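You operate a simulated robot arm through the tools that you are given. There is no shell and no other tool. Be economical: measure what you need, move in short steps, check, and stop when the job is done.

Carry out the task below with a simulated two-armed robot. There is one attempt and no reset: what you move stays moved.

TASK
Put the grey spool on the top of the plug bench away on the top of the long desk. Put the blue connector on the inside of the panel frame. Switch the hum meter switch on. Put the purple block on top of the orange cable spool. Put the belt pack labelled "C" from the top of the plug bench on the white card and the belt pack that says "A" on top of the green cable spool. Take the yellow microphone on the top of the steel cabinet and put it away on the top of the long table. Press the counter reset key three times. Switch the green net switch off. Put the box that says "+7" from the top of the long desk on the orange notebook and the box that says "+3" on the top of the long bench. Stack the carton labelled "plugs" from the top of the long desk on top of the carton that says "clips". Any order will do. Set down upright: blue connector, belt pack.

It is judged by the outcome, as a careful person would: the job done as asked, and still so three seconds after it is handed in. It fails if anything else is knocked over, pushed out of place, dropped, spilled or broken.

THE ROBOT
Two 7-joint arms with fingered hands on one trunk, on a base that drives. Base frame: it is fixed to the floor where the robot stands at the start and does not move with it; the origin is under the middle of the robot, x ahead of it, y to its left, z up; the surface under the hand at the start is at about z = 0.852. Units: m, degrees, N and s.
The left shoulder is at the start at [0.021, 0.104, 1.476], the right one opposite. With the tool pointing down near the work surface each hand reaches from about 0.1 to 0.38 m from the robot's upright axis, wherever it stands, measured 20 degrees to its own side. Places, roughly: belt pack [0.5, -0.75, 1]; blue connector (5x5x9 cm) [0.3, 0.2, 0.9]; blue effect box, orange effect box, purple effect  [-4.25, 0, 0.75]; carton [-4.5, -0.25, 0.75]; counter reset key [-4, 3.6, 0.8]; green cable spool [0.5, -0.25, 0.75]; green net switch [-5.2, 4.8, 0.6]; grey spool (6x6x4 cm) [0.5, -0.1, 0.9]; hum meter switch [0.3, 0.6, 0.9]; inside of the panel frame (14x19 cm) [0.34, 4.82, 0.86]; orange cable spool [0.25, 0, 0.75]; orange notebook [-5, 0, 0.75]; purple block [0.5, -0.75, 0.25]; top of the long bench [-3.8, -1.7, 0.8]; top of the long desk [-4.5, 0.2, 0.7]; top of the long table [-1.3, 4.9, 0.8]; white card (8x6x1 cm) [0.4, -0.9, 0.9]; yellow microphone (5x18x5 cm) [-0.6, 5.4, 0.8]. Payload 2.4 kg a hand.
Tool frame (each hand has its own): the origin (TCP) lies between the finger pads and is the grasp point; the fingertips stand 0.017 m ahead of it; z points along the fingers, y is the line along which they close. Largest opening 0.088 m; the body of the gripper starts 0.047 m behind the TCP. The gripper is a hand of 2 fingers: y runs from the thumb to the fingers, the wrist lies at [0, 0, -0.165] in the tool frame, and closing takes about 1.5 s.
Orientation is that of the tool frame in the base frame, as a unit quaternion [x, y, z, w]. With the fingers straight down and closing along the base's y, the tool's x points along the base's -x, its y along +y and its z along -z.

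THE INTERFACE
- The arms move only by the tool send_rows. It takes "left_moves", "right_moves" or both (then of equal length, played together; a hand with none holds still); each is a list of rows, each an object (a shift or turn left out is 0, a gripper value left out holds the last) with "xyz": the shift along the base's x, y, z in units of 25 mm (1.0 is 25 mm), a list of three; "rot": the turn, a rotation vector about the base's x, y, z in units of 6 degrees (1.0 is 6 degrees), a list of three. In form: [{"xyz": [x, y, z], "rot": [wx, wy, wz]}, ...]. A call has 1 to 8 rows; each row shifts and turns the commanded pose from where the row before left it. "left_jaw" and "right_jaw" are, for a hand that has rows, the closure, from 0 (fully open) to 1 (shut), set as the call begins (left out, the last holds). A call with a number of a shift or a turn outside -1 to 1 is refused whole. A row lasts 0.2 s, in which the tool goes at most 0.05 m and 8.6 degrees; a call with a longer step from one row to the next is refused whole, and so is a gripper value outside its range. Where a pose cannot be reached the arm comes as near as it can. A force on the tool above 40 N (or 10 N above the force at the start of the call, whichever is more), or a blocked arm, ends the call early, and 0.2 s more pass. Each finger travels about 0.153 m/s and halts on what it meets, pressing with about 31 N; the grip force reading is that of the motor and also rises with nothing between the fingers. The clock runs only during rows and for 0.2 s after the last one: add rows that do not move to give the fingers time. It gives the time, the measured TCP pose, the force on the tool (base axes), the opening and the grip force at its end, in the units of the frame above (readings bear some noise), with the torque about the TCP (base axes, N m) and any sound that the robot's microphone picked up, and new pictures: "views" is both (left out), scene, wrist or none (wrist: the cameras of the hands that moved).
- Cameras (640 x 400 px; columns grow to the right, rows downward): "scene" is now at [0.1045, -0.0028, 1.3411]; the picture's right is [-0.07, -1.00, -0.00], its down [-0.72, 0.05, -0.70] and it looks along [0.69, -0.05, -0.72] (base axes); focal length 214 px, centre (320, 200). "left" rides on the left gripper at [-0.05, 0.003, -0.063] in its tool frame; the picture's right is [-0.06, -1.00, 0.00], its down [0.78, -0.05, -0.62] and it looks along [0.62, -0.04, 0.79] (tool axes); focal length 275 px, centre (320, 200). "right" rides on the right gripper at [0.05, 0.003, -0.063] in its tool frame; the picture's right is [-0.06, 1.00, 0.00], its down [-0.78, -0.05, -0.62] and it looks along [-0.62, -0.04, 0.79] (tool axes); focal length 275 px, centre (320, 200). There is no depth. A picture from a camera that has moved, and an enlarged one, comes with that camera's place and axes in the base frame and with its lens.
- lift_body(by): slides the trunk up (or, below 0, down) by that many m; the arms and the scene camera ride with it, the base frame stays. It gives what a move gives, with no picture.
- base_move(legs): drives the robot by 1 to 6 legs, each [ahead, left, turn to the left] in m, m and degrees, along the robot's own axes; the way and the turn of a leg run together, so that a leg with both is an arc; at most 1.5 m and 180 degrees a leg. The arms and the cameras ride along, it lands a little off, and it stops where it bumps. It gives what a move gives, and a new picture of the scene camera.
- move_fingers(finger1, thumb_bend, hand): sets how far each is bent, from 0 (flat) to 1 (curled in); at 0.3 the hand is open as for a grip, at 0.7 the pads meet at the TCP. One left out holds its place. A second passes; each finger stops where it meets its share of the squeeze, and holds until it gets a number again. A gripper value or a shape takes the hand back. It gives what a move gives, with no picture; readings hold the bend of each and the force on the fingers (four entries, about 0 where the hand has none), thumb and palm.
- hand_shape(shape, hand): the hand has 2 fingers and takes this shape, open, in about a second: jaw (thumb against the fingers, like two jaws); tri (thumb and two fingers); tip (a fingertip pinch); poke (one finger out to press); point (the index stretched); flat (the hand flat); cup (the hand cupped); fist (a fist). The gripper value then closes the fingers along that shape, each until it touches; the sizes above hold for jaw. It gives what a move gives, with no picture.
- turn_head(pan, tilt): turns the head with the scene camera to pan (to the left, within 60 degrees either way) and tilt (down, from -29 to 69), counted from straight ahead of the robot. It gives what a move gives, and a new picture of the scene camera.
- inspect(camera, box): a new picture of the part [left, top, right, bottom] of that camera's present view, enlarged. No time passes.
- close_job(): hands the job in; it is judged then, once.

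Work in short steps. Places have to be worked out from the pictures, the camera data and where the tool is seen: move nearer, look again, correct. Check each grasp and each placing, and mend what went wrong. You have 535 turns and 360 pictures in all, those below and enlarged ones among them. Open the grippers and draw the arms clear of the work before you hand the job in, unless the task says otherwise; then end with one line.

The tools are called by a JSON object that holds its "fn" and its "kwargs". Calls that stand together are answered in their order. send_rows: Moves the arms, as the interface text tells. Its arguments: {"type":"object","properties":{"left_moves":{"type":"array","items":{"type":"object","properties":{"xyz":{"type":"array","items":{"type":"number"}},"rot":{"type":"array","items":{"type":"number"}}}}},"left_jaw":{"type":"number"},"right_moves":{"type":"array","items":{"type":"object","properties":{"xyz":{"type":"array","items":{"type":"number"}},"rot":{"type":"array","items":{"type":"number"}}}}},"right_jaw":{"type":"number"},"views":{"type":"string","enum":["both","scene","wrist","none"]}},"required":[]} The other tools are called the same way: lift_body (by) slides the trunk up or down; hand_shape (shape, hand) gives the hand a shape; move_fingers (finger1, thumb_bend, hand) moves the fingers one by one; base_move (legs) drives the base; turn_head (pan, tilt) turns the head that bears the scene camera; inspect (camera, box) takes an enlarged picture of a part of a camera's view; close_job () hands the job in.

At the start:

```text
clock: 0.0
left_position: [0.384, 0.1485, 1.1429]
left_ee_rot: [0.0, 1.0, 0.0, 0.0]
left_contact_force: [-0.3, 0.1, 0.6]
left_moment: [0.05, 0.03, 0.01]
left_finger_gap: 0.0882
left_gripper_force: 0.1
left_shape: jaw
left_bend: [0.3, 0.3]
left_finger forces: [0.1, 0.1, 0.1, 0.1, 0.0, 0.0]
right_position: [0.3605, -0.2383, 1.2153]
right_ee_rot: [0.0, 1.0, -0.002, 0.001]
right_contact_force: [0.9, -0.3, -0.4]
right_moment: [-0.06, -0.04, 0.01]
right_finger_gap: 0.0881
right_gripper_force: 0.0
right_shape: jaw
right_bend: [0.3, 0.3]
right_finger forces: [0.0, 0.0, 0.0, 0.0, 0.0, 0.0]
trunk travel left (down, up): [-0.705, 0.145]
robot x, y, heading: [-0.0011, 0.0026, 0.2]
head pan, tilt: [-3.7, 45.9]
```

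scene: 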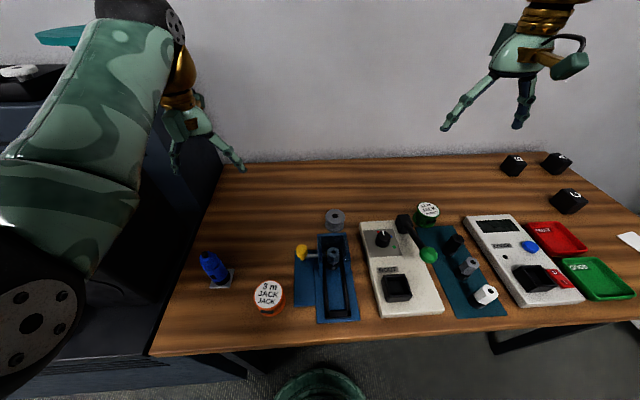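
right: 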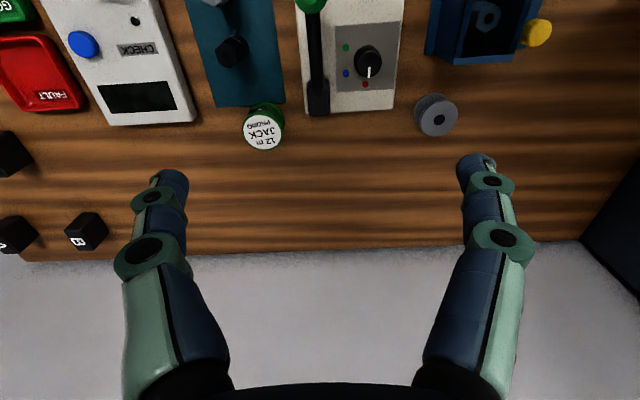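
left: 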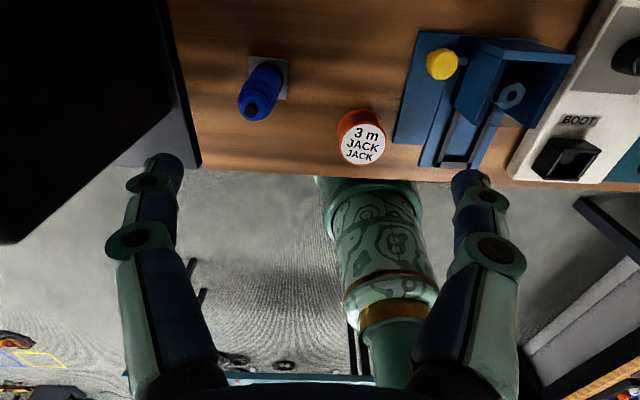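

The pictures show the plug bench with its objects. I'll look left and right to map the surroundings before moving anything.

{"fn": "turn_head", "kwargs": {"pan": 55, "tilt": 35}}

{"fn": "turn_head", "kwargs": {"pan": -50, "tilt": 40}}

```text
clock: 1.3
left_position: [0.3843, 0.1486, 1.1414]
left_ee_rot: [0.0, 1.0, 0.001, 0.0]
left_contact_force: [0.0, 0.4, -1.0]
left_moment: [0.05, 0.04, -0.02]
left_finger_gap: 0.0881
left_gripper_force: 0.0
left_shape: jaw
left_bend: [0.3, 0.3]
left_finger forces: [0.1, 0.0, 0.1, 0.1, 0.0, 0.0]
right_position: [0.3615, -0.2373, 1.2145]
right_ee_rot: [0.001, 1.0, -0.001, 0.0]
right_contact_force: [-0.1, 0.2, 0.2]
right_moment: [-0.01, -0.04, 0.03]
right_finger_gap: 0.0879
right_gripper_force: 0.0
right_shape: jaw
right_bend: [0.3, 0.3]
right_finger forces: [0.0, 0.0, 0.1, 0.0, 0.0, 0.0]
trunk travel left (down, up): [-0.705, 0.145]
robot x, y, heading: [0.0001, -0.0009, -0.1]
head pan, tilt: [55.0, 35.0]
camera scene: at [0.0747, 0.0746, 1.3571], right [0.82, -0.57, 0.0], down [-0.33, -0.47, -0.82], along [0.47, 0.67, -0.57], focal length 214 px, centre (320, 200)
```

scene: 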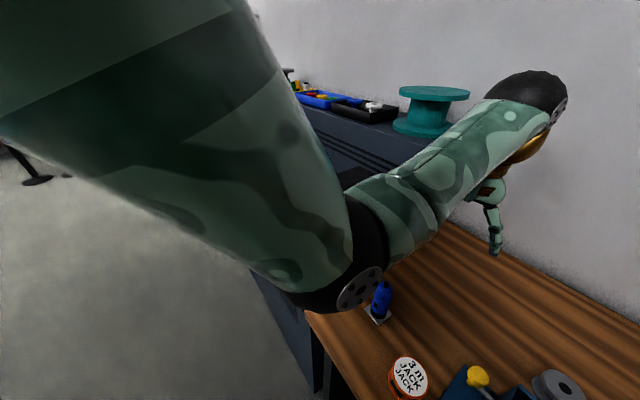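

```text
clock: 3.1
left_position: [0.3842, 0.1482, 1.1419]
left_ee_rot: [0.0, 1.0, -0.001, 0.0]
left_contact_force: [0.3, -0.3, 0.7]
left_moment: [0.02, 0.02, 0.0]
left_finger_gap: 0.0878
left_gripper_force: 0.1
left_shape: jaw
left_bend: [0.3, 0.3]
left_finger forces: [0.0, 0.0, 0.0, 0.1, 0.1, 0.0]
right_position: [0.3625, -0.2376, 1.2135]
right_ee_rot: [0.0, 1.0, -0.001, 0.0]
right_contact_force: [-0.4, -0.4, -0.4]
right_moment: [0.0, -0.01, 0.04]
right_finger_gap: 0.0881
right_gripper_force: 0.1
right_shape: jaw
right_bend: [0.3, 0.3]
right_finger forces: [0.0, 0.1, 0.0, 0.0, 0.0, 0.0]
trunk travel left (down, up): [-0.705, 0.145]
robot x, y, heading: [-0.0024, 0.0017, -0.2]
head pan, tilt: [-50.0, 40.0]
camera scene: at [0.0788, -0.0626, 1.3496], right [-0.77, -0.64, 0.0], down [-0.41, 0.49, -0.77], along [0.49, -0.59, -0.64], focal length 214 px, centre (320, 200)
```

scene: 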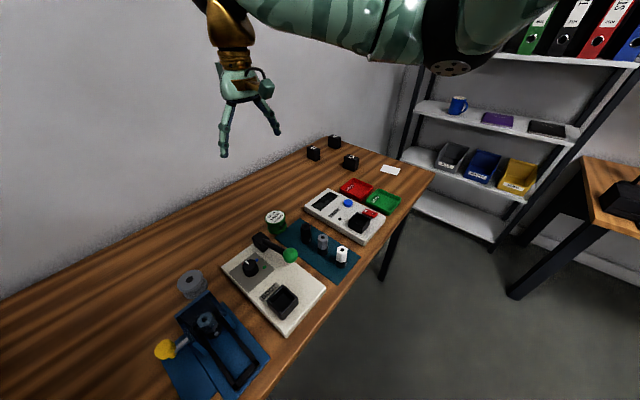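

I need a wider view, including under the bench, to find the purple block. I'll back away 1.2 m and look at the bench from there.

{"fn": "base_move", "kwargs": {"legs": [[-1.2, 0, 0]]}}

{"fn": "turn_head", "kwargs": {"pan": -15, "tilt": 25}}

```text
clock: 7.8
left_position: [-0.5589, 0.1388, 1.0923]
left_ee_rot: [0.134, 0.985, 0.045, -0.096]
left_contact_force: [0.4, -0.1, -0.3]
left_moment: [0.04, -0.01, -0.01]
left_finger_gap: 0.0878
left_gripper_force: 0.1
left_shape: jaw
left_bend: [0.3, 0.3]
left_finger forces: [0.1, 0.1, 0.0, 0.0, 0.0, 0.0]
right_position: [-0.617, -0.2578, 1.2397]
right_ee_rot: [0.298, 0.95, 0.091, -0.002]
right_contact_force: [-0.1, -0.1, -0.7]
right_moment: [0.0, 0.01, 0.0]
right_finger_gap: 0.0878
right_gripper_force: 0.1
right_shape: jaw
right_bend: [0.3, 0.3]
right_finger forces: [0.0, 0.0, 0.1, 0.1, 0.0, 0.1]
trunk travel left (down, up): [-0.705, 0.145]
robot x, y, heading: [-0.9559, 0.0844, -15.1]
head pan, tilt: [-50.0, 40.0]
stopped in leg 1: the robot was blocked; the commanded pose is now the measured one
camera scene: at [-0.7506, -0.0326, 1.3467], right [-0.9, -0.43, 0.09], down [-0.35, 0.6, -0.72], along [0.25, -0.68, -0.69], focal length 214 px, centre (320, 200)
```

scene: 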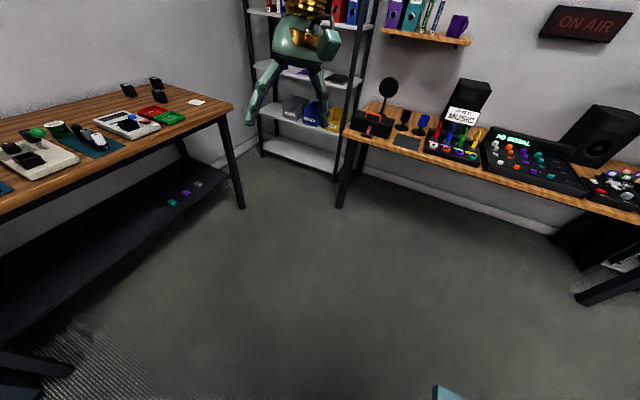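

```text
clock: 8.8
left_position: [-0.5561, 0.1357, 1.0916]
left_ee_rot: [0.133, 0.985, 0.045, -0.098]
left_contact_force: [-0.4, -0.3, -0.3]
left_moment: [-0.01, 0.03, -0.04]
left_finger_gap: 0.0877
left_gripper_force: 0.1
left_shape: jaw
left_bend: [0.3, 0.3]
left_finger forces: [0.0, 0.1, 0.0, 0.0, 0.1, 0.0]
right_position: [-0.6138, -0.2613, 1.2364]
right_ee_rot: [0.3, 0.95, 0.089, -0.003]
right_contact_force: [0.2, -0.8, 0.1]
right_moment: [0.02, 0.03, 0.0]
right_finger_gap: 0.0879
right_gripper_force: 0.2
right_shape: jaw
right_bend: [0.3, 0.3]
right_finger forces: [0.1, 0.1, 0.1, 0.0, 0.0, 0.0]
trunk travel left (down, up): [-0.705, 0.145]
robot x, y, heading: [-0.9546, 0.082, -15.1]
head pan, tilt: [-15.0, 25.0]
camera scene: at [-0.7022, -0.0052, 1.3645], right [-0.5, -0.87, 0.03], down [-0.47, 0.24, -0.85], along [0.73, -0.44, -0.52], focal length 214 px, centre (320, 200)
```

scene: 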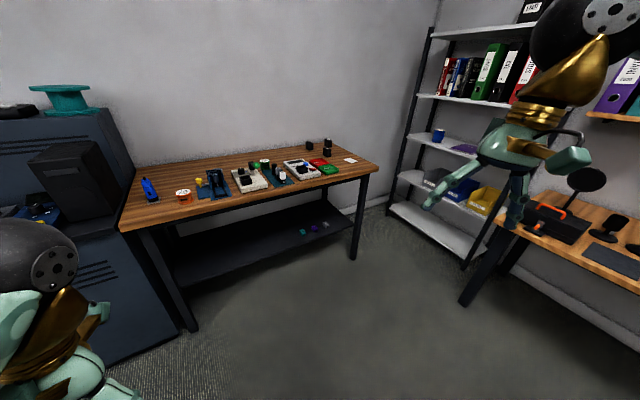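

The robot bumped something behind and is slightly tilted. I'll ease forward off it, then look to see what it was.

{"fn": "base_move", "kwargs": {"legs": [[0.2, 0, 0]]}}

```text
clock: 9.6
left_position: [-0.6147, 0.1584, 1.1112]
left_ee_rot: [0.13, 0.99, 0.062, 0.002]
left_contact_force: [0.4, -0.4, 0.2]
left_moment: [0.03, -0.03, 0.0]
left_finger_gap: 0.088
left_gripper_force: 0.0
left_shape: jaw
left_bend: [0.3, 0.3]
left_finger forces: [0.0, 0.0, 0.0, 0.1, 0.1, 0.1]
right_position: [-0.6511, -0.2051, 1.279]
right_ee_rot: [0.333, 0.934, 0.129, 0.016]
right_contact_force: [-0.7, 1.1, -0.5]
right_moment: [-0.02, -0.01, -0.03]
right_finger_gap: 0.088
right_gripper_force: 0.1
right_shape: jaw
right_bend: [0.3, 0.3]
right_finger forces: [0.0, 0.1, 0.1, 0.0, 0.1, 0.0]
trunk travel left (down, up): [-0.705, 0.145]
robot x, y, heading: [-0.947, 0.0832, -14.9]
head pan, tilt: [-15.0, 25.0]
stopped in leg 1: the robot was blocked; the commanded pose is now the measured one
camera scene: at [-0.7121, -0.0003, 1.3671], right [-0.49, -0.87, 0.03], down [-0.45, 0.23, -0.86], along [0.74, -0.44, -0.51], focal length 214 px, centre (320, 200)
```

scene: 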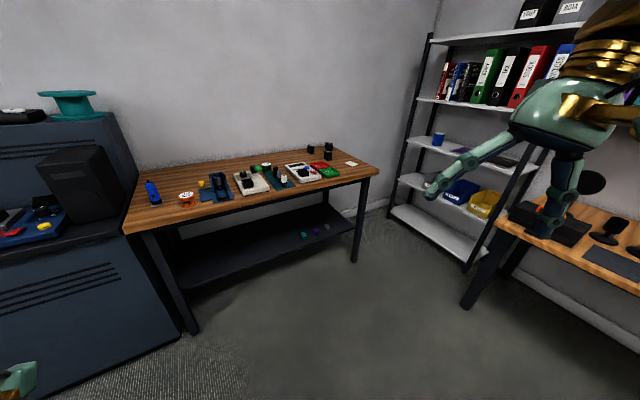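

Blocked forward too, so the base seems wedged. I'll look down to each side.

{"fn": "turn_head", "kwargs": {"pan": 58, "tilt": 60}}

{"fn": "turn_head", "kwargs": {"pan": -58, "tilt": 65}}

```text
clock: 11.0
left_position: [-0.6127, 0.1551, 1.1104]
left_ee_rot: [0.132, 0.989, 0.062, -0.003]
left_contact_force: [-0.1, 0.2, -0.3]
left_moment: [0.02, 0.01, 0.0]
left_finger_gap: 0.088
left_gripper_force: 0.1
left_shape: jaw
left_bend: [0.3, 0.3]
left_finger forces: [0.0, 0.0, 0.0, 0.1, 0.0, 0.0]
right_position: [-0.6495, -0.2067, 1.2773]
right_ee_rot: [0.333, 0.934, 0.129, 0.013]
right_contact_force: [-0.4, -0.8, -0.4]
right_moment: [-0.02, -0.02, -0.03]
right_finger_gap: 0.088
right_gripper_force: 0.0
right_shape: jaw
right_bend: [0.3, 0.3]
right_finger forces: [0.0, 0.0, 0.1, 0.1, 0.0, 0.1]
trunk travel left (down, up): [-0.705, 0.145]
robot x, y, heading: [-0.9527, 0.0842, -15.0]
head pan, tilt: [58.0, 60.0]
camera scene: at [-0.7452, 0.0899, 1.3219], right [0.68, -0.73, -0.09], down [-0.68, -0.58, -0.45], along [0.28, 0.36, -0.89], focal length 214 px, centre (320, 200)
```

scene: 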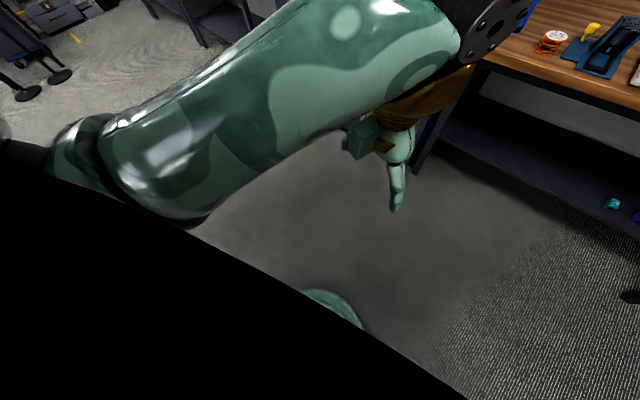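

```text
clock: 12.9
left_position: [-0.6114, 0.1552, 1.1111]
left_ee_rot: [0.132, 0.989, 0.062, -0.002]
left_contact_force: [0.4, -0.7, -0.6]
left_moment: [0.01, -0.01, 0.02]
left_finger_gap: 0.0877
left_gripper_force: 0.0
left_shape: jaw
left_bend: [0.3, 0.3]
left_finger forces: [0.1, 0.1, 0.1, 0.0, 0.0, 0.1]
right_position: [-0.6498, -0.2062, 1.2774]
right_ee_rot: [0.333, 0.934, 0.129, 0.014]
right_contact_force: [0.1, 0.5, -0.1]
right_moment: [0.01, -0.02, -0.02]
right_finger_gap: 0.0881
right_gripper_force: 0.0
right_shape: jaw
right_bend: [0.3, 0.3]
right_finger forces: [0.1, 0.1, 0.0, 0.0, 0.0, 0.0]
trunk travel left (down, up): [-0.705, 0.145]
robot x, y, heading: [-0.9529, 0.0801, -15.0]
head pan, tilt: [-58.0, 65.0]
camera scene: at [-0.7765, -0.0132, 1.3169], right [-0.95, -0.29, 0.09], down [-0.31, 0.88, -0.37], along [0.03, -0.38, -0.92], focal length 214 px, centre (320, 200)
```

scene: 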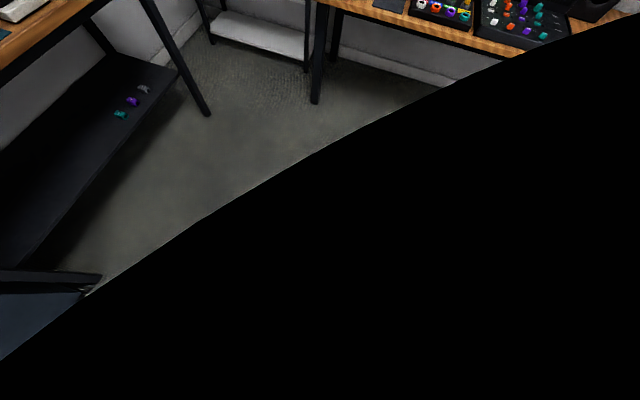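

Tilt and the right arm's twist suggest the right rear side hit something. I'll try small motions: drive ahead with a slight left shift.

{"fn": "base_move", "kwargs": {"legs": [[0.1, 0.1, 0]]}}

{"fn": "turn_head", "kwargs": {"pan": -60, "tilt": 10}}

```text
clock: 13.7
left_position: [-0.6531, 0.1816, 1.1345]
left_ee_rot: [0.12, 0.98, 0.09, 0.131]
left_contact_force: [0.1, -0.7, -0.8]
left_moment: [-0.02, 0.02, -0.01]
left_finger_gap: 0.0878
left_gripper_force: 0.0
left_shape: jaw
left_bend: [0.3, 0.3]
left_finger forces: [0.0, 0.0, 0.0, 0.1, 0.0, 0.0]
right_position: [-0.6143, -0.2598, 1.3198]
right_ee_rot: [0.395, 0.891, 0.075, 0.212]
right_contact_force: [-0.2, -0.3, -0.2]
right_moment: [0.0, 0.02, 0.01]
right_finger_gap: 0.0879
right_gripper_force: 0.1
right_shape: jaw
right_bend: [0.3, 0.3]
right_finger forces: [0.0, 0.1, 0.1, 0.1, 0.1, 0.1]
trunk travel left (down, up): [-0.705, 0.145]
robot x, y, heading: [-0.9409, 0.0816, -14.4]
head pan, tilt: [-58.0, 65.0]
stopped in leg 1: the robot was blocked; the commanded pose is now the measured one
camera scene: at [-0.7855, -0.0064, 1.318], right [-0.95, -0.31, 0.08], down [-0.31, 0.87, -0.38], along [0.05, -0.38, -0.92], focal length 214 px, centre (320, 200)
```

scene: 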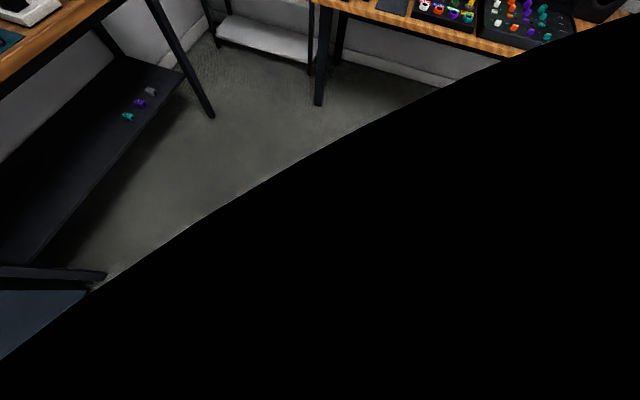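

```text
clock: 14.9
left_position: [-0.6506, 0.1782, 1.1337]
left_ee_rot: [0.119, 0.981, 0.089, 0.127]
left_contact_force: [0.9, 0.1, 0.4]
left_moment: [0.03, -0.02, 0.02]
left_finger_gap: 0.0877
left_gripper_force: 0.1
left_shape: jaw
left_bend: [0.3, 0.3]
left_finger forces: [0.1, 0.0, 0.1, 0.1, 0.1, 0.0]
right_position: [-0.6127, -0.2599, 1.3178]
right_ee_rot: [0.396, 0.891, 0.076, 0.207]
right_contact_force: [0.4, 0.0, -0.1]
right_moment: [-0.02, -0.02, 0.02]
right_finger_gap: 0.0879
right_gripper_force: 0.1
right_shape: jaw
right_bend: [0.3, 0.3]
right_finger forces: [0.0, 0.0, 0.0, 0.0, 0.1, 0.0]
trunk travel left (down, up): [-0.705, 0.145]
robot x, y, heading: [-0.9463, 0.0852, -14.2]
head pan, tilt: [-60.0, 10.0]
camera scene: at [-0.7692, -0.0419, 1.3904], right [-0.96, -0.27, 0.08], down [-0.15, 0.24, -0.96], along [0.24, -0.93, -0.27], focal length 214 px, centre (320, 200)
```

scene: 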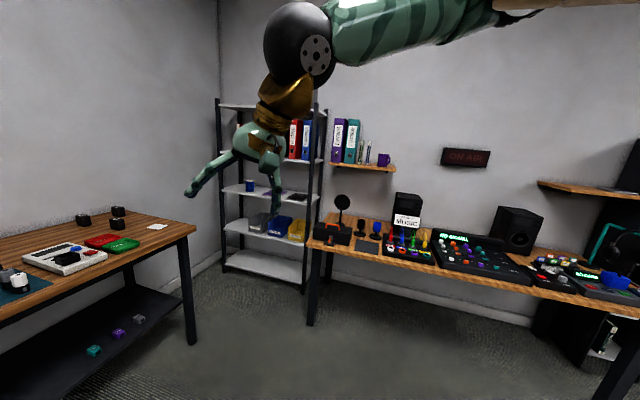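

The robot is pitched about 5° nose-down, as if its rear sits on something low. I'll try turning back left to slide off it.

{"fn": "base_move", "kwargs": {"legs": [[0, 0, 14]]}}

```text
clock: 15.7
left_position: [-0.7139, 0.1988, 1.1324]
left_ee_rot: [0.141, 0.965, 0.108, 0.195]
left_contact_force: [0.3, 0.8, -0.3]
left_moment: [-0.02, 0.0, 0.0]
left_finger_gap: 0.088
left_gripper_force: 0.1
left_shape: jaw
left_bend: [0.3, 0.3]
left_finger forces: [0.0, 0.0, 0.0, 0.1, 0.0, 0.0]
right_position: [-0.6097, -0.3125, 1.3869]
right_ee_rot: [0.432, 0.819, 0.069, 0.372]
right_contact_force: [0.3, 0.2, 0.3]
right_moment: [0.0, -0.03, 0.03]
right_finger_gap: 0.0878
right_gripper_force: 0.1
right_shape: jaw
right_bend: [0.3, 0.3]
right_finger forces: [0.0, 0.1, 0.0, 0.0, 0.1, 0.0]
trunk travel left (down, up): [-0.705, 0.145]
robot x, y, heading: [-0.9379, 0.0825, -13.4]
head pan, tilt: [-60.0, 10.0]
stopped in leg 1: the robot was blocked; the commanded pose is now the measured one
camera scene: at [-0.773, -0.0372, 1.3912], right [-0.95, -0.3, 0.07], down [-0.15, 0.24, -0.96], along [0.27, -0.92, -0.27], focal length 214 px, centre (320, 200)
```

scene: 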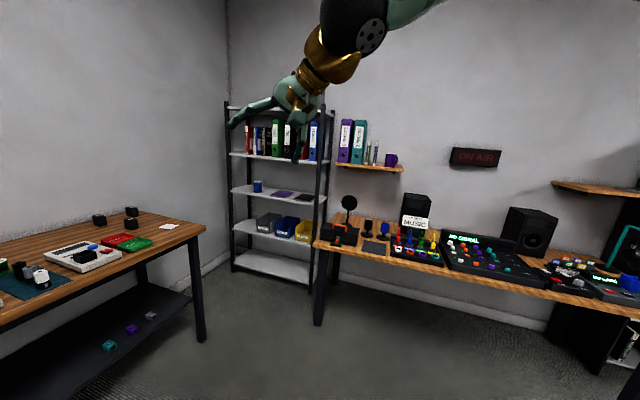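

The right arm looks free in the picture. I'll check the left side level view.

{"fn": "turn_head", "kwargs": {"pan": 60, "tilt": 15}}

```text
clock: 17.6
left_position: [-0.7097, 0.1997, 1.1316]
left_ee_rot: [0.139, 0.965, 0.108, 0.192]
left_contact_force: [-0.9, 0.6, -0.2]
left_moment: [0.0, -0.01, 0.02]
left_finger_gap: 0.0881
left_gripper_force: 0.0
left_shape: jaw
left_bend: [0.3, 0.3]
left_finger forces: [0.1, 0.1, 0.1, 0.1, 0.0, 0.0]
right_position: [-0.6063, -0.3128, 1.3846]
right_ee_rot: [0.43, 0.822, 0.07, 0.368]
right_contact_force: [0.1, -0.2, -0.1]
right_moment: [-0.03, 0.0, 0.02]
right_finger_gap: 0.0882
right_gripper_force: 0.0
right_shape: jaw
right_bend: [0.3, 0.3]
right_finger forces: [0.0, 0.0, 0.0, 0.0, 0.0, 0.0]
trunk travel left (down, up): [-0.705, 0.145]
robot x, y, heading: [-0.9392, 0.0818, -13.2]
head pan, tilt: [60.0, 15.0]
camera scene: at [-0.7335, 0.1188, 1.3877], right [0.72, -0.69, -0.08], down [-0.26, -0.17, -0.95], along [0.64, 0.71, -0.3], focal length 214 px, centre (320, 200)
```

scene: 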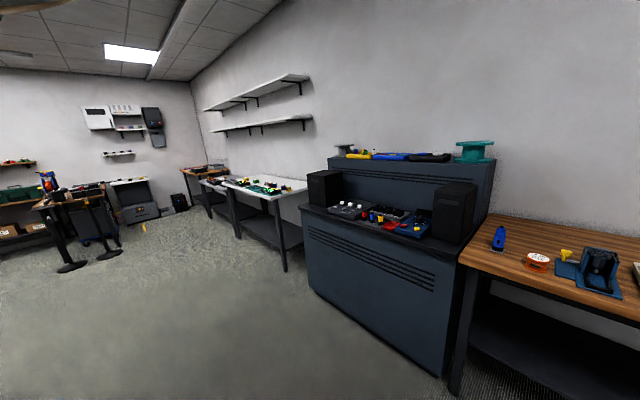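

Both sides look free, so the blocker is behind. I'll check with the wrist cameras, which look backward.

{"fn": "inspect", "kwargs": {"camera": "left", "box": [0, 0, 640, 400]}}

{"fn": "inspect", "kwargs": {"camera": "right", "box": [0, 0, 640, 400]}}

```text
1.00 times, centred on (320, 200) of left (not enlarged: the box is as wide or as high as the picture)
camera zoom: at [-0.6908, 0.1764, 1.2078], right [-0.17, -0.96, -0.24], down [-0.96, 0.1, 0.28], along [-0.24, 0.28, -0.93], focal length 275 px, centre (320, 200)
```

zoom: 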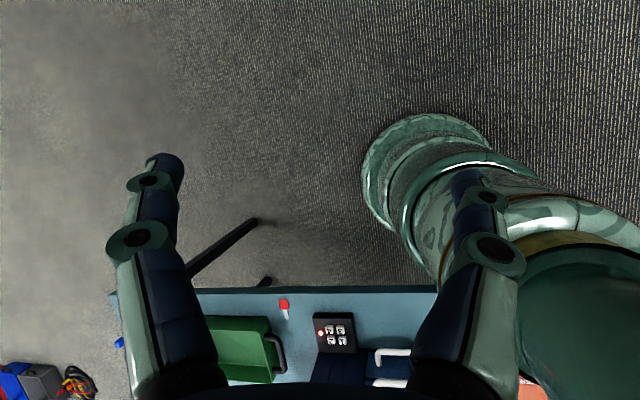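

```text
1.00 times, centred on (320, 200) of right (not enlarged: the box is as wide or as high as the picture)
camera zoom: at [-0.662, -0.2597, 1.4024], right [0.68, 0.57, 0.46], down [-0.16, -0.5, 0.85], along [0.72, -0.65, -0.24], focal length 275 px, centre (320, 200)
```

zoom: 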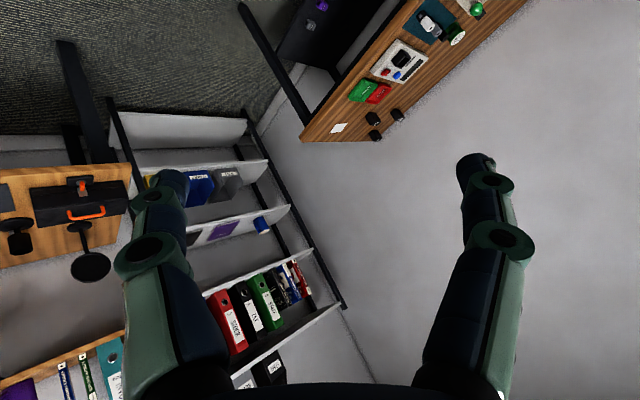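

Directly behind is a light-blue table; the trunk is against its edge and tipped forward. I'll keep driving straight ahead to come off it.

{"fn": "base_move", "kwargs": {"legs": [[0.6, 0, 0]]}}

```text
clock: 18.4
left_position: [-0.7762, 0.1927, 1.1254]
left_ee_rot: [0.177, 0.952, 0.049, 0.243]
left_contact_force: [-0.9, -0.1, 0.2]
left_moment: [-0.01, -0.02, -0.06]
left_finger_gap: 0.088
left_gripper_force: 0.1
left_shape: jaw
left_bend: [0.3, 0.3]
left_finger forces: [0.1, 0.1, 0.0, 0.1, 0.1, 0.0]
right_position: [-0.6558, -0.3518, 1.4516]
right_ee_rot: [0.389, 0.779, 0.047, 0.489]
right_contact_force: [0.1, -0.2, -0.3]
right_moment: [0.0, 0.01, 0.0]
right_finger_gap: 0.088
right_gripper_force: 0.1
right_shape: jaw
right_bend: [0.3, 0.3]
right_finger forces: [0.0, 0.1, 0.1, 0.0, 0.1, 0.0]
trunk travel left (down, up): [-0.705, 0.145]
robot x, y, heading: [-0.9318, 0.0758, -12.5]
head pan, tilt: [60.0, 15.0]
stopped in leg 1: the robot was blocked; the commanded pose is now the measured one
camera scene: at [-0.7433, 0.121, 1.3886], right [0.73, -0.68, -0.07], down [-0.25, -0.18, -0.95], along [0.63, 0.71, -0.3], focal length 214 px, centre (320, 200)
```

scene: 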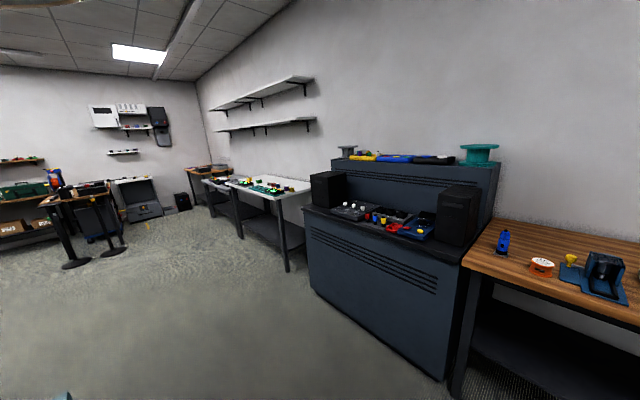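

The arms fold back a bit with every attempt, so I'll first move the hands forward to their earlier posture, which may free the elbows.

{"fn": "send_rows", "kwargs": {"left_moves": [{"xyz": [1, 0, 0]}, {"xyz": [1, 0, 0]}, {"xyz": [1, 0, 0]}, {"xyz": [1, 0, 0]}, {"xyz": [1, 0, 0]}, {"xyz": [1, 0, 0]}], "right_moves": [{"xyz": [0.5, 0.5, -1]}, {"xyz": [0.5, 0.5, -1]}, {"xyz": [0.5, 0.5, -1]}, {"xyz": [0.5, 0.5, -1]}, {"xyz": [0.5, 0.5, -1]}, {"xyz": [0.5, 0.5, -1]}], "views": "none"}}

```text
clock: 18.7
left_position: [-0.7983, 0.1855, 1.1029]
left_ee_rot: [0.185, 0.947, 0.022, 0.264]
left_contact_force: [0.4, 0.8, -0.1]
left_moment: [0.03, 0.04, -0.01]
left_finger_gap: 0.0881
left_gripper_force: 0.0
left_shape: jaw
left_bend: [0.3, 0.3]
left_finger forces: [0.1, 0.1, 0.0, 0.0, 0.1, 0.0]
left hand out of reach, approached as far as the arm can: row 1
right_position: [-0.6762, -0.3539, 1.4574]
right_ee_rot: [0.353, 0.772, 0.069, 0.525]
right_contact_force: [-0.8, -0.4, 0.3]
right_moment: [0.05, 0.03, -0.02]
right_finger_gap: 0.088
right_gripper_force: 0.1
right_shape: jaw
right_bend: [0.3, 0.3]
right_finger forces: [0.0, 0.1, 0.1, 0.0, 0.0, 0.0]
right hand out of reach, approached as far as the arm can: row 1
trunk travel left (down, up): [-0.705, 0.145]
robot x, y, heading: [-0.9287, 0.0704, -12.3]
head pan, tilt: [60.0, 15.0]
stopped in row 1 (left hand): the arm was blocked; the commanded pose is now the measured one
```

The tilt itself seems to trip the "blocked" check, while the base creeps forward each time. I'll try a small trunk lift to see whether it frees the body.

{"fn": "lift_body", "kwargs": {"by": 0.05}}

```text
clock: 19.0
left_position: [-0.8432, 0.1806, 1.0876]
left_ee_rot: [0.205, 0.943, -0.015, 0.26]
left_contact_force: [0.0, 0.0, 0.3]
left_moment: [0.01, 0.05, -0.01]
left_finger_gap: 0.0879
left_gripper_force: 0.0
left_shape: jaw
left_bend: [0.3, 0.3]
left_finger forces: [0.1, 0.0, 0.1, 0.1, 0.0, 0.1]
right_position: [-0.6901, -0.341, 1.4598]
right_ee_rot: [0.317, 0.754, 0.132, 0.56]
right_contact_force: [0.4, -0.8, -0.7]
right_moment: [-0.03, 0.01, 0.02]
right_finger_gap: 0.0878
right_gripper_force: 0.0
right_shape: jaw
right_bend: [0.3, 0.3]
right_finger forces: [0.0, 0.0, 0.1, 0.0, 0.0, 0.0]
trunk travel left (down, up): [-0.708, 0.142]
robot x, y, heading: [-0.9237, 0.0723, -12.3]
head pan, tilt: [60.0, 15.0]
stopped: the arm was blocked; the commanded pose is now the measured one
```

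I'll send idle rows to see whether the robot settles on its own.

{"fn": "send_rows", "kwargs": {"left_moves": [{}, {}, {}, {}], "views": "none"}}

{"fn": "base_move", "kwargs": {"legs": [[0.3, 0, 0]]}}

```text
clock: 19.4
left_position: [-0.8737, 0.185, 1.0691]
left_ee_rot: [0.214, 0.941, -0.021, 0.263]
left_contact_force: [1.0, 0.5, 0.4]
left_moment: [0.0, -0.02, 0.01]
left_finger_gap: 0.0881
left_gripper_force: 0.1
left_shape: jaw
left_bend: [0.3, 0.3]
left_finger forces: [0.0, 0.1, 0.1, 0.0, 0.0, 0.1]
right_position: [-0.7007, -0.3202, 1.4487]
right_ee_rot: [0.29, 0.742, 0.2, 0.571]
right_contact_force: [0.5, 0.1, -0.6]
right_moment: [0.0, 0.02, -0.01]
right_finger_gap: 0.088
right_gripper_force: 0.1
right_shape: jaw
right_bend: [0.3, 0.3]
right_finger forces: [0.0, 0.1, 0.0, 0.1, 0.1, 0.1]
trunk travel left (down, up): [-0.708, 0.142]
robot x, y, heading: [-0.9187, 0.073, -12.2]
head pan, tilt: [60.0, 15.0]
stopped in row 1 (left hand): the arm was blocked; the commanded pose is now the measured one
```

```text
clock: 20.0
left_position: [-0.939, 0.2, 1.0545]
left_ee_rot: [0.348, 0.895, 0.017, 0.277]
left_contact_force: [-0.8, -1.1, 0.4]
left_moment: [-0.01, 0.02, -0.01]
left_finger_gap: 0.0879
left_gripper_force: 0.0
left_shape: jaw
left_bend: [0.3, 0.3]
left_finger forces: [0.0, 0.1, 0.1, 0.0, 0.1, 0.0]
right_position: [-0.7301, -0.2727, 1.4289]
right_ee_rot: [0.223, 0.736, 0.321, 0.552]
right_contact_force: [0.6, -0.6, 0.5]
right_moment: [0.01, 0.02, -0.04]
right_finger_gap: 0.088
right_gripper_force: 0.2
right_shape: jaw
right_bend: [0.3, 0.3]
right_finger forces: [0.0, 0.0, 0.1, 0.1, 0.0, 0.0]
trunk travel left (down, up): [-0.708, 0.142]
robot x, y, heading: [-0.9086, 0.0715, -12.3]
head pan, tilt: [60.0, 15.0]
stopped in leg 1: the robot was blocked; the commanded pose is now the measured one
camera scene: at [-0.768, 0.1262, 1.3918], right [0.74, -0.67, -0.04], down [-0.21, -0.18, -0.96], along [0.64, 0.72, -0.28], focal length 214 px, centre (320, 200)
```

scene: 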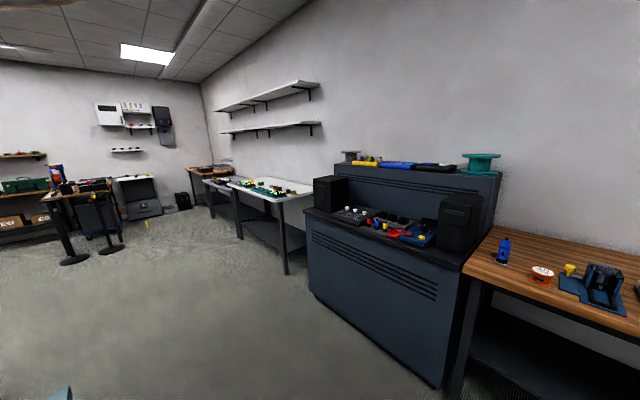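

The robot is levelling out and creeping forward. I'll continue with idle rows and forward drives.

{"fn": "base_move", "kwargs": {"legs": [[0.3, 0, 0]]}}

{"fn": "inspect", "kwargs": {"camera": "left", "box": [0, 0, 640, 400]}}

```text
clock: 20.7
left_position: [-0.9828, 0.2076, 1.0491]
left_ee_rot: [0.446, 0.84, 0.047, 0.307]
left_contact_force: [0.6, -0.9, 0.4]
left_moment: [0.02, 0.02, 0.01]
left_finger_gap: 0.088
left_gripper_force: 0.1
left_shape: jaw
left_bend: [0.3, 0.3]
left_finger forces: [0.0, 0.0, 0.1, 0.0, 0.0, 0.1]
right_position: [-0.7592, -0.23, 1.4265]
right_ee_rot: [0.151, 0.72, 0.417, 0.534]
right_contact_force: [0.6, -0.2, 0.1]
right_moment: [0.03, 0.04, 0.04]
right_finger_gap: 0.088
right_gripper_force: 0.0
right_shape: jaw
right_bend: [0.3, 0.3]
right_finger forces: [0.1, 0.0, 0.0, 0.1, 0.0, 0.0]
trunk travel left (down, up): [-0.708, 0.142]
robot x, y, heading: [-0.8986, 0.0701, -12.4]
head pan, tilt: [60.0, 15.0]
stopped in leg 1: the robot was blocked; the commanded pose is now the measured one
camera scene: at [-0.7783, 0.1296, 1.3915], right [0.74, -0.67, -0.02], down [-0.2, -0.19, -0.96], along [0.64, 0.71, -0.27], focal length 214 px, centre (320, 200)
```

scene: 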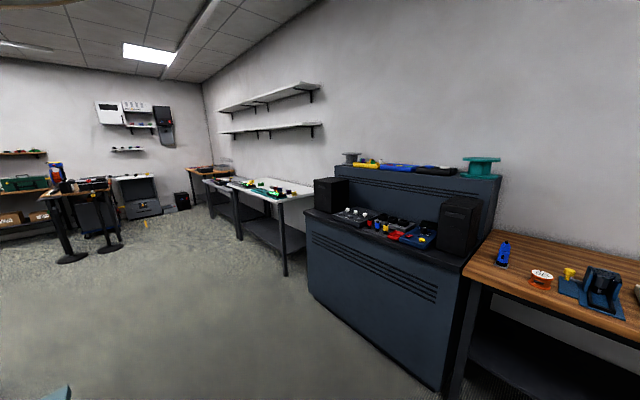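

```text
1.00 times, centred on (320, 200) of left (not enlarged: the box is as wide or as high as the picture)
camera zoom: at [-0.9948, 0.1813, 1.1261], right [-0.69, -0.65, -0.32], down [-0.71, 0.7, 0.11], along [0.15, 0.3, -0.94], focal length 275 px, centre (320, 200)
```

zoom: 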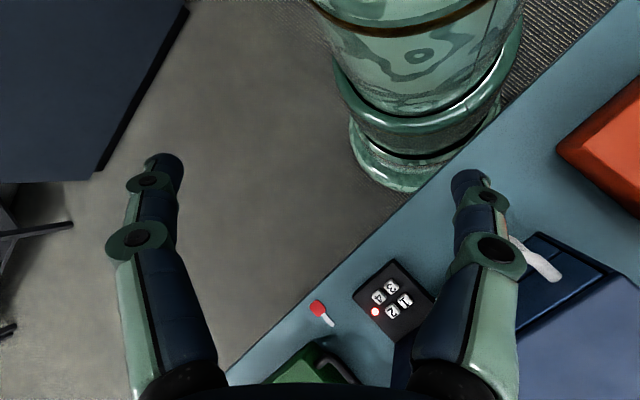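

The robot is nearly level now, but the left hand has swung back over the rear table. I'll raise it and bring it forward before driving on.

{"fn": "send_rows", "kwargs": {"left_moves": [{"xyz": [0.3, 0.2, 0.5]}, {"xyz": [0.3, 0.2, 0.5]}], "views": "none"}}

```text
clock: 21.3
left_position: [-0.9636, 0.2163, 1.0752]
left_ee_rot: [0.401, 0.863, 0.032, 0.305]
left_contact_force: [0.2, 0.1, 0.0]
left_moment: [-0.06, 0.01, -0.03]
left_finger_gap: 0.0882
left_gripper_force: 0.0
left_shape: jaw
left_bend: [0.3, 0.3]
left_finger forces: [0.0, 0.0, 0.0, 0.0, 0.1, 0.0]
right_position: [-0.7562, -0.2351, 1.4248]
right_ee_rot: [0.158, 0.723, 0.406, 0.536]
right_contact_force: [-0.5, -0.3, -0.4]
right_moment: [0.03, 0.0, -0.03]
right_finger_gap: 0.088
right_gripper_force: 0.0
right_shape: jaw
right_bend: [0.3, 0.3]
right_finger forces: [0.0, 0.0, 0.0, 0.0, 0.0, 0.0]
trunk travel left (down, up): [-0.708, 0.142]
robot x, y, heading: [-0.8999, 0.0709, -12.3]
head pan, tilt: [60.0, 15.0]
```

The arm responds normally now. I'll bring the left hand forward round the body and turn it back to pointing down.

{"fn": "send_rows", "kwargs": {"left_moves": [{"xyz": [0.6, 0.6, 0.5], "rot": [0, 0.6, 0.6]}, {"xyz": [0.8, 0.5, 0.4], "rot": [0, 0.6, 0.6]}, {"xyz": [1, 0.3, 0.3], "rot": [0, 0.6, 0.6]}, {"xyz": [1, 0, 0.2], "rot": [0, 0.6, 0.6]}, {"xyz": [1, 0, 0], "rot": [0, 0.6, 0.6]}, {"xyz": [1, 0, 0], "rot": [0, 0.6, 0.6]}, {"xyz": [1, -0.3, 0], "rot": [0, 0.6, 0.6]}, {"xyz": [1, -0.3, 0], "rot": [0, 0.6, 0.6]}], "views": "none"}}

```text
clock: 23.1
left_position: [-0.7759, 0.2346, 1.1053]
left_ee_rot: [0.175, 0.982, 0.01, 0.063]
left_contact_force: [0.3, 0.6, -0.1]
left_moment: [-0.01, 0.02, -0.02]
left_finger_gap: 0.0879
left_gripper_force: 0.1
left_shape: jaw
left_bend: [0.3, 0.3]
left_finger forces: [0.1, 0.1, 0.1, 0.0, 0.0, 0.0]
right_position: [-0.7556, -0.2345, 1.4259]
right_ee_rot: [0.157, 0.722, 0.408, 0.535]
right_contact_force: [0.4, 0.2, -0.1]
right_moment: [-0.03, -0.02, -0.02]
right_finger_gap: 0.0884
right_gripper_force: 0.0
right_shape: jaw
right_bend: [0.3, 0.3]
right_finger forces: [0.0, 0.1, 0.0, 0.0, 0.1, 0.0]
trunk travel left (down, up): [-0.708, 0.142]
robot x, y, heading: [-0.9013, 0.0711, -12.7]
head pan, tilt: [60.0, 15.0]
```

Now forward more with the left, and the right hand brought down to a matching pose.

{"fn": "send_rows", "kwargs": {"left_moves": [{"xyz": [1, 0, 0.3], "rot": [0, 0.5, 0.5]}, {"xyz": [1, 0, 0.3], "rot": [0, 0.5, 0.5]}, {"xyz": [1, 0, 0.3]}, {"xyz": [1, -0.2, 0.3]}, {"xyz": [1, -0.2, 0.3]}, {"xyz": [1, -0.3, 0]}, {"xyz": [1, -0.3, 0]}, {"xyz": [0.8, -0.3, 0]}], "right_moves": [{"xyz": [0.8, 0, -0.3], "rot": [0, 0, 0]}, {"xyz": [0.8, 0, -0.5]}, {"xyz": [0.8, 0, -0.6]}, {"xyz": [0.8, 0, -0.6]}, {"xyz": [0.8, 0, -0.6]}, {"xyz": [0.4, 0, -0.6]}, {"xyz": [0.4, 0, -0.6]}, {"xyz": [0, 0, -0.6]}], "views": "none"}}

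```text
clock: 24.9
left_position: [-0.5842, 0.2043, 1.1431]
left_ee_rot: [0.124, 0.992, 0.007, 0.011]
left_contact_force: [-0.3, -0.1, 0.0]
left_moment: [-0.04, -0.03, 0.01]
left_finger_gap: 0.0882
left_gripper_force: 0.0
left_shape: jaw
left_bend: [0.3, 0.3]
left_finger forces: [0.0, 0.0, 0.0, 0.1, 0.0, 0.1]
right_position: [-0.65, -0.2525, 1.3162]
right_ee_rot: [0.177, 0.725, 0.372, 0.552]
right_contact_force: [0.5, -0.4, -0.4]
right_moment: [0.02, 0.01, -0.07]
right_finger_gap: 0.0876
right_gripper_force: 0.0
right_shape: jaw
right_bend: [0.3, 0.3]
right_finger forces: [0.0, 0.0, 0.1, 0.0, 0.0, 0.0]
right hand out of reach, approached as far as the arm can: row 1
trunk travel left (down, up): [-0.708, 0.142]
robot x, y, heading: [-0.9028, 0.0703, -12.5]
head pan, tilt: [60.0, 15.0]
```

Left hand is back in place; now I'll rotate the right hand to point down.

{"fn": "send_rows", "kwargs": {"right_moves": [{"rot": [-0.43, 0.82, 0.135]}, {"rot": [-0.43, 0.82, 0.135]}, {"rot": [-0.43, 0.82, 0.135]}, {"rot": [-0.43, 0.82, 0.135]}, {"rot": [-0.43, 0.82, 0.135]}, {"rot": [-0.43, 0.82, 0.135]}, {"rot": [-0.43, 0.82, 0.135]}, {"rot": [-0.43, 0.82, 0.135]}], "views": "none"}}

{"fn": "send_rows", "kwargs": {"right_moves": [{"rot": [-0.43, 0.82, 0.135]}, {"rot": [-0.43, 0.82, 0.135]}, {"rot": [-0.43, 0.82, 0.135]}, {"rot": [-0.43, 0.82, 0.135]}, {"rot": [-0.43, 0.82, 0.135]}, {"rot": [-0.43, 0.82, 0.135]}, {"rot": [-0.43, 0.82, 0.135]}], "views": "none"}}

{"fn": "base_move", "kwargs": {"legs": [[0.3, 0, 0]]}}

```text
clock: 26.1
left_position: [-0.6078, 0.2102, 1.1498]
left_ee_rot: [0.122, 0.992, 0.005, 0.023]
left_contact_force: [-0.6, 0.2, -0.5]
left_moment: [-0.01, 0.03, 0.01]
left_finger_gap: 0.0881
left_gripper_force: 0.1
left_shape: jaw
left_bend: [0.3, 0.3]
left_finger forces: [0.0, 0.1, 0.1, 0.1, 0.1, 0.0]
right_position: [-0.6694, -0.2483, 1.3339]
right_ee_rot: [0.162, 0.851, 0.274, 0.417]
right_contact_force: [0.1, -0.1, 0.3]
right_moment: [-0.01, 0.01, 0.03]
right_finger_gap: 0.0879
right_gripper_force: 0.1
right_shape: jaw
right_bend: [0.3, 0.3]
right_finger forces: [0.1, 0.0, 0.0, 0.1, 0.0, 0.0]
trunk travel left (down, up): [-0.708, 0.142]
robot x, y, heading: [-0.8964, 0.0746, -12.3]
head pan, tilt: [60.0, 15.0]
stopped in row 5 (right hand): the arm was blocked; the commanded pose is now the measured one
```

```text
clock: 27.7
left_position: [-0.6017, 0.208, 1.1458]
left_ee_rot: [0.122, 0.992, 0.005, 0.021]
left_contact_force: [-0.5, -0.2, 0.5]
left_moment: [-0.05, -0.01, 0.04]
left_finger_gap: 0.0877
left_gripper_force: 0.2
left_shape: jaw
left_bend: [0.3, 0.3]
left_finger forces: [0.0, 0.0, 0.0, 0.0, 0.0, 0.0]
right_position: [-0.6673, -0.2467, 1.3265]
right_ee_rot: [0.125, 0.973, 0.114, 0.16]
right_contact_force: [0.6, 0.3, 0.4]
right_moment: [0.0, 0.02, -0.03]
right_finger_gap: 0.088
right_gripper_force: 0.0
right_shape: jaw
right_bend: [0.3, 0.3]
right_finger forces: [0.0, 0.0, 0.0, 0.1, 0.0, 0.1]
trunk travel left (down, up): [-0.708, 0.142]
robot x, y, heading: [-0.8993, 0.0708, -12.4]
head pan, tilt: [60.0, 15.0]
```

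```text
clock: 29.7
left_position: [-0.3203, 0.1456, 1.1485]
left_ee_rot: [0.123, 0.992, 0.005, 0.027]
left_contact_force: [0.6, 0.6, 0.3]
left_moment: [-0.01, 0.01, -0.01]
left_finger_gap: 0.0881
left_gripper_force: 0.1
left_shape: jaw
left_bend: [0.3, 0.3]
left_finger forces: [0.0, 0.0, 0.0, 0.0, 0.0, 0.1]
right_position: [-0.3906, -0.3118, 1.3292]
right_ee_rot: [0.127, 0.972, 0.111, 0.166]
right_contact_force: [0.2, 0.4, -0.5]
right_moment: [-0.01, 0.0, -0.01]
right_finger_gap: 0.0879
right_gripper_force: 0.0
right_shape: jaw
right_bend: [0.3, 0.3]
right_finger forces: [0.0, 0.0, 0.0, 0.0, 0.1, 0.0]
trunk travel left (down, up): [-0.708, 0.142]
robot x, y, heading: [-0.6061, 0.0049, -12.2]
head pan, tilt: [60.0, 15.0]
camera scene: at [-0.5198, 0.0708, 1.3918], right [0.74, -0.68, 0.0], down [-0.18, -0.19, -0.97], along [0.65, 0.71, -0.26], focal length 214 px, centre (320, 200)
```

scene: 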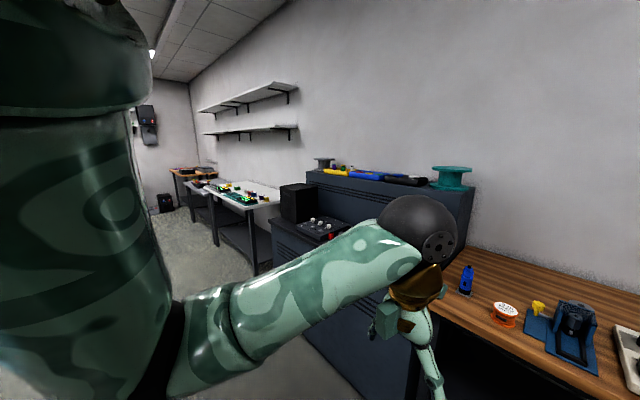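

Free and level again. I'll turn left to look around the room and check the rear table.

{"fn": "base_move", "kwargs": {"legs": [[0.1, 0, 0], [0, 0, 100]]}}

{"fn": "turn_head", "kwargs": {"pan": 35, "tilt": 25}}

```text
clock: 35.1
left_position: [-0.6943, 0.2434, 1.1496]
left_ee_rot: [-0.676, 0.737, 0.024, 0.014]
left_contact_force: [-0.2, 0.0, -0.8]
left_moment: [-0.01, -0.02, -0.01]
left_finger_gap: 0.0881
left_gripper_force: 0.0
left_shape: jaw
left_bend: [0.3, 0.3]
left_finger forces: [0.0, 0.0, 0.0, 0.0, 0.0, 0.0]
right_position: [-0.2313, 0.2486, 1.3296]
right_ee_rot: [-0.659, 0.725, 0.198, 0.022]
right_contact_force: [-0.2, -0.9, 0.2]
right_moment: [-0.01, 0.0, 0.01]
right_finger_gap: 0.0881
right_gripper_force: 0.1
right_shape: jaw
right_bend: [0.3, 0.3]
right_finger forces: [0.0, 0.1, 0.0, 0.0, 0.1, 0.0]
trunk travel left (down, up): [-0.708, 0.142]
robot x, y, heading: [-0.5093, -0.0159, 86.9]
head pan, tilt: [60.0, 15.0]
camera scene: at [-0.5885, 0.0638, 1.3919], right [0.55, 0.84, 0.0], down [0.22, -0.14, -0.97], along [-0.81, 0.53, -0.26], focal length 214 px, centre (320, 200)
```

scene: 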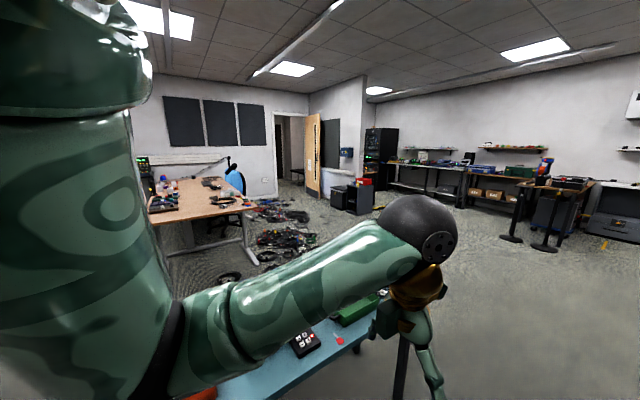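

```text
clock: 36.0
left_position: [-0.693, 0.2442, 1.1479]
left_ee_rot: [-0.676, 0.737, 0.024, 0.013]
left_contact_force: [0.3, -0.4, 0.3]
left_moment: [0.03, 0.0, -0.01]
left_finger_gap: 0.0879
left_gripper_force: 0.0
left_shape: jaw
left_bend: [0.3, 0.3]
left_finger forces: [0.1, 0.0, 0.1, 0.0, 0.0, 0.0]
right_position: [-0.2313, 0.2478, 1.3293]
right_ee_rot: [-0.659, 0.725, 0.199, 0.022]
right_contact_force: [0.1, 0.3, 0.8]
right_moment: [0.0, -0.03, -0.04]
right_finger_gap: 0.0881
right_gripper_force: 0.0
right_shape: jaw
right_bend: [0.3, 0.3]
right_finger forces: [0.0, 0.0, 0.0, 0.1, 0.0, 0.0]
trunk travel left (down, up): [-0.708, 0.142]
robot x, y, heading: [-0.5098, -0.0162, 86.8]
head pan, tilt: [35.0, 25.0]
camera scene: at [-0.5589, 0.0909, 1.3757], right [0.85, 0.53, 0.0], down [0.22, -0.36, -0.91], along [-0.48, 0.77, -0.42], focal length 214 px, centre (320, 200)
```

scene: 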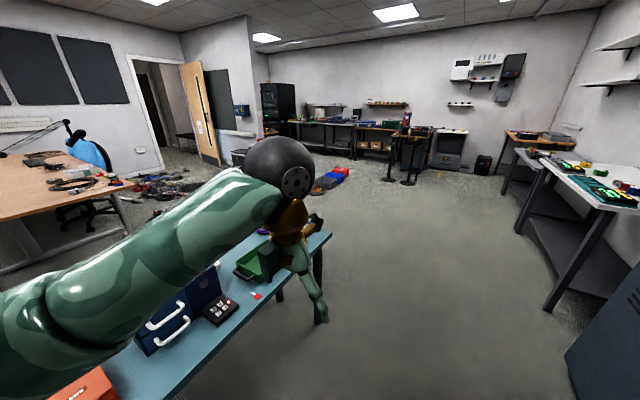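

The rear table looks undisturbed. Now back to the bench: turn to face it and slide right to the belt packs, stopping short of the bench edge.

{"fn": "base_move", "kwargs": {"legs": [[0, 0, -86.8], [0.2, -0.7, 0]]}}

{"fn": "turn_head", "kwargs": {"pan": 0, "tilt": 40}}

```text
clock: 43.5
left_position: [-0.0549, -0.5, 1.1492]
left_ee_rot: [0.002, 1.0, 0.01, 0.026]
left_contact_force: [0.1, -1.1, 0.0]
left_moment: [0.03, 0.0, 0.01]
left_finger_gap: 0.0881
left_gripper_force: 0.2
left_shape: jaw
left_bend: [0.3, 0.3]
left_finger forces: [0.0, 0.1, 0.1, 0.0, 0.0, 0.0]
right_position: [-0.011, -0.96, 1.33]
right_ee_rot: [0.007, 0.98, 0.13, 0.151]
right_contact_force: [-0.6, -0.2, -0.7]
right_moment: [0.0, -0.02, -0.02]
right_finger_gap: 0.0877
right_gripper_force: 0.1
right_shape: jaw
right_bend: [0.3, 0.3]
right_finger forces: [0.0, 0.0, 0.0, 0.0, 0.0, 0.0]
trunk travel left (down, up): [-0.708, 0.142]
robot x, y, heading: [-0.2972, -0.7035, 1.7]
head pan, tilt: [35.0, 25.0]
camera scene: at [-0.1995, -0.6471, 1.3757], right [0.59, -0.8, 0.0], down [-0.34, -0.25, -0.91], along [0.73, 0.54, -0.42], focal length 214 px, centre (320, 200)
```

scene: 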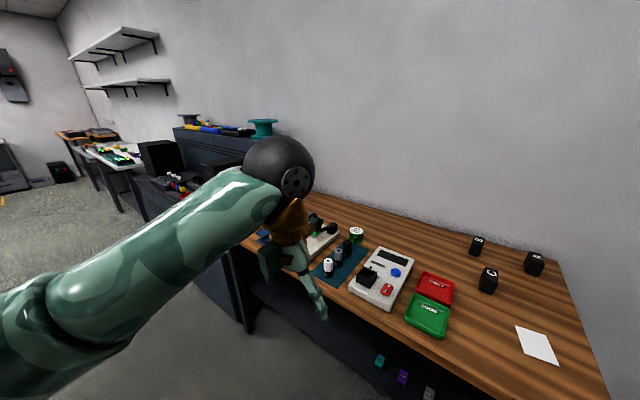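

```text
clock: 44.6
left_position: [-0.0535, -0.5002, 1.1487]
left_ee_rot: [0.002, 1.0, 0.009, 0.027]
left_contact_force: [-0.2, 0.1, 0.0]
left_moment: [0.0, -0.01, 0.0]
left_finger_gap: 0.0881
left_gripper_force: 0.0
left_shape: jaw
left_bend: [0.3, 0.3]
left_finger forces: [0.1, 0.0, 0.0, 0.1, 0.0, 0.0]
right_position: [-0.0115, -0.9611, 1.3292]
right_ee_rot: [0.007, 0.98, 0.131, 0.15]
right_contact_force: [-0.4, 0.0, -0.2]
right_moment: [-0.01, 0.01, 0.02]
right_finger_gap: 0.0881
right_gripper_force: 0.0
right_shape: jaw
right_bend: [0.3, 0.3]
right_finger forces: [0.0, 0.1, 0.0, 0.0, 0.0, 0.0]
trunk travel left (down, up): [-0.708, 0.142]
robot x, y, heading: [-0.2965, -0.702, 1.7]
head pan, tilt: [0.0, 40.0]
camera scene: at [-0.1887, -0.6991, 1.3524], right [0.03, -1.0, 0.0], down [-0.64, -0.02, -0.77], along [0.77, 0.02, -0.64], focal length 214 px, centre (320, 200)
```

scene: 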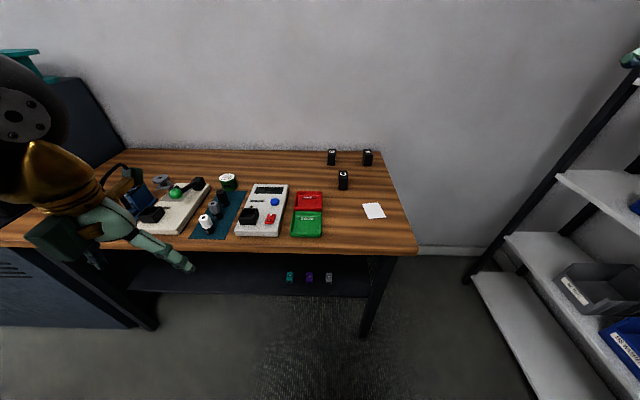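

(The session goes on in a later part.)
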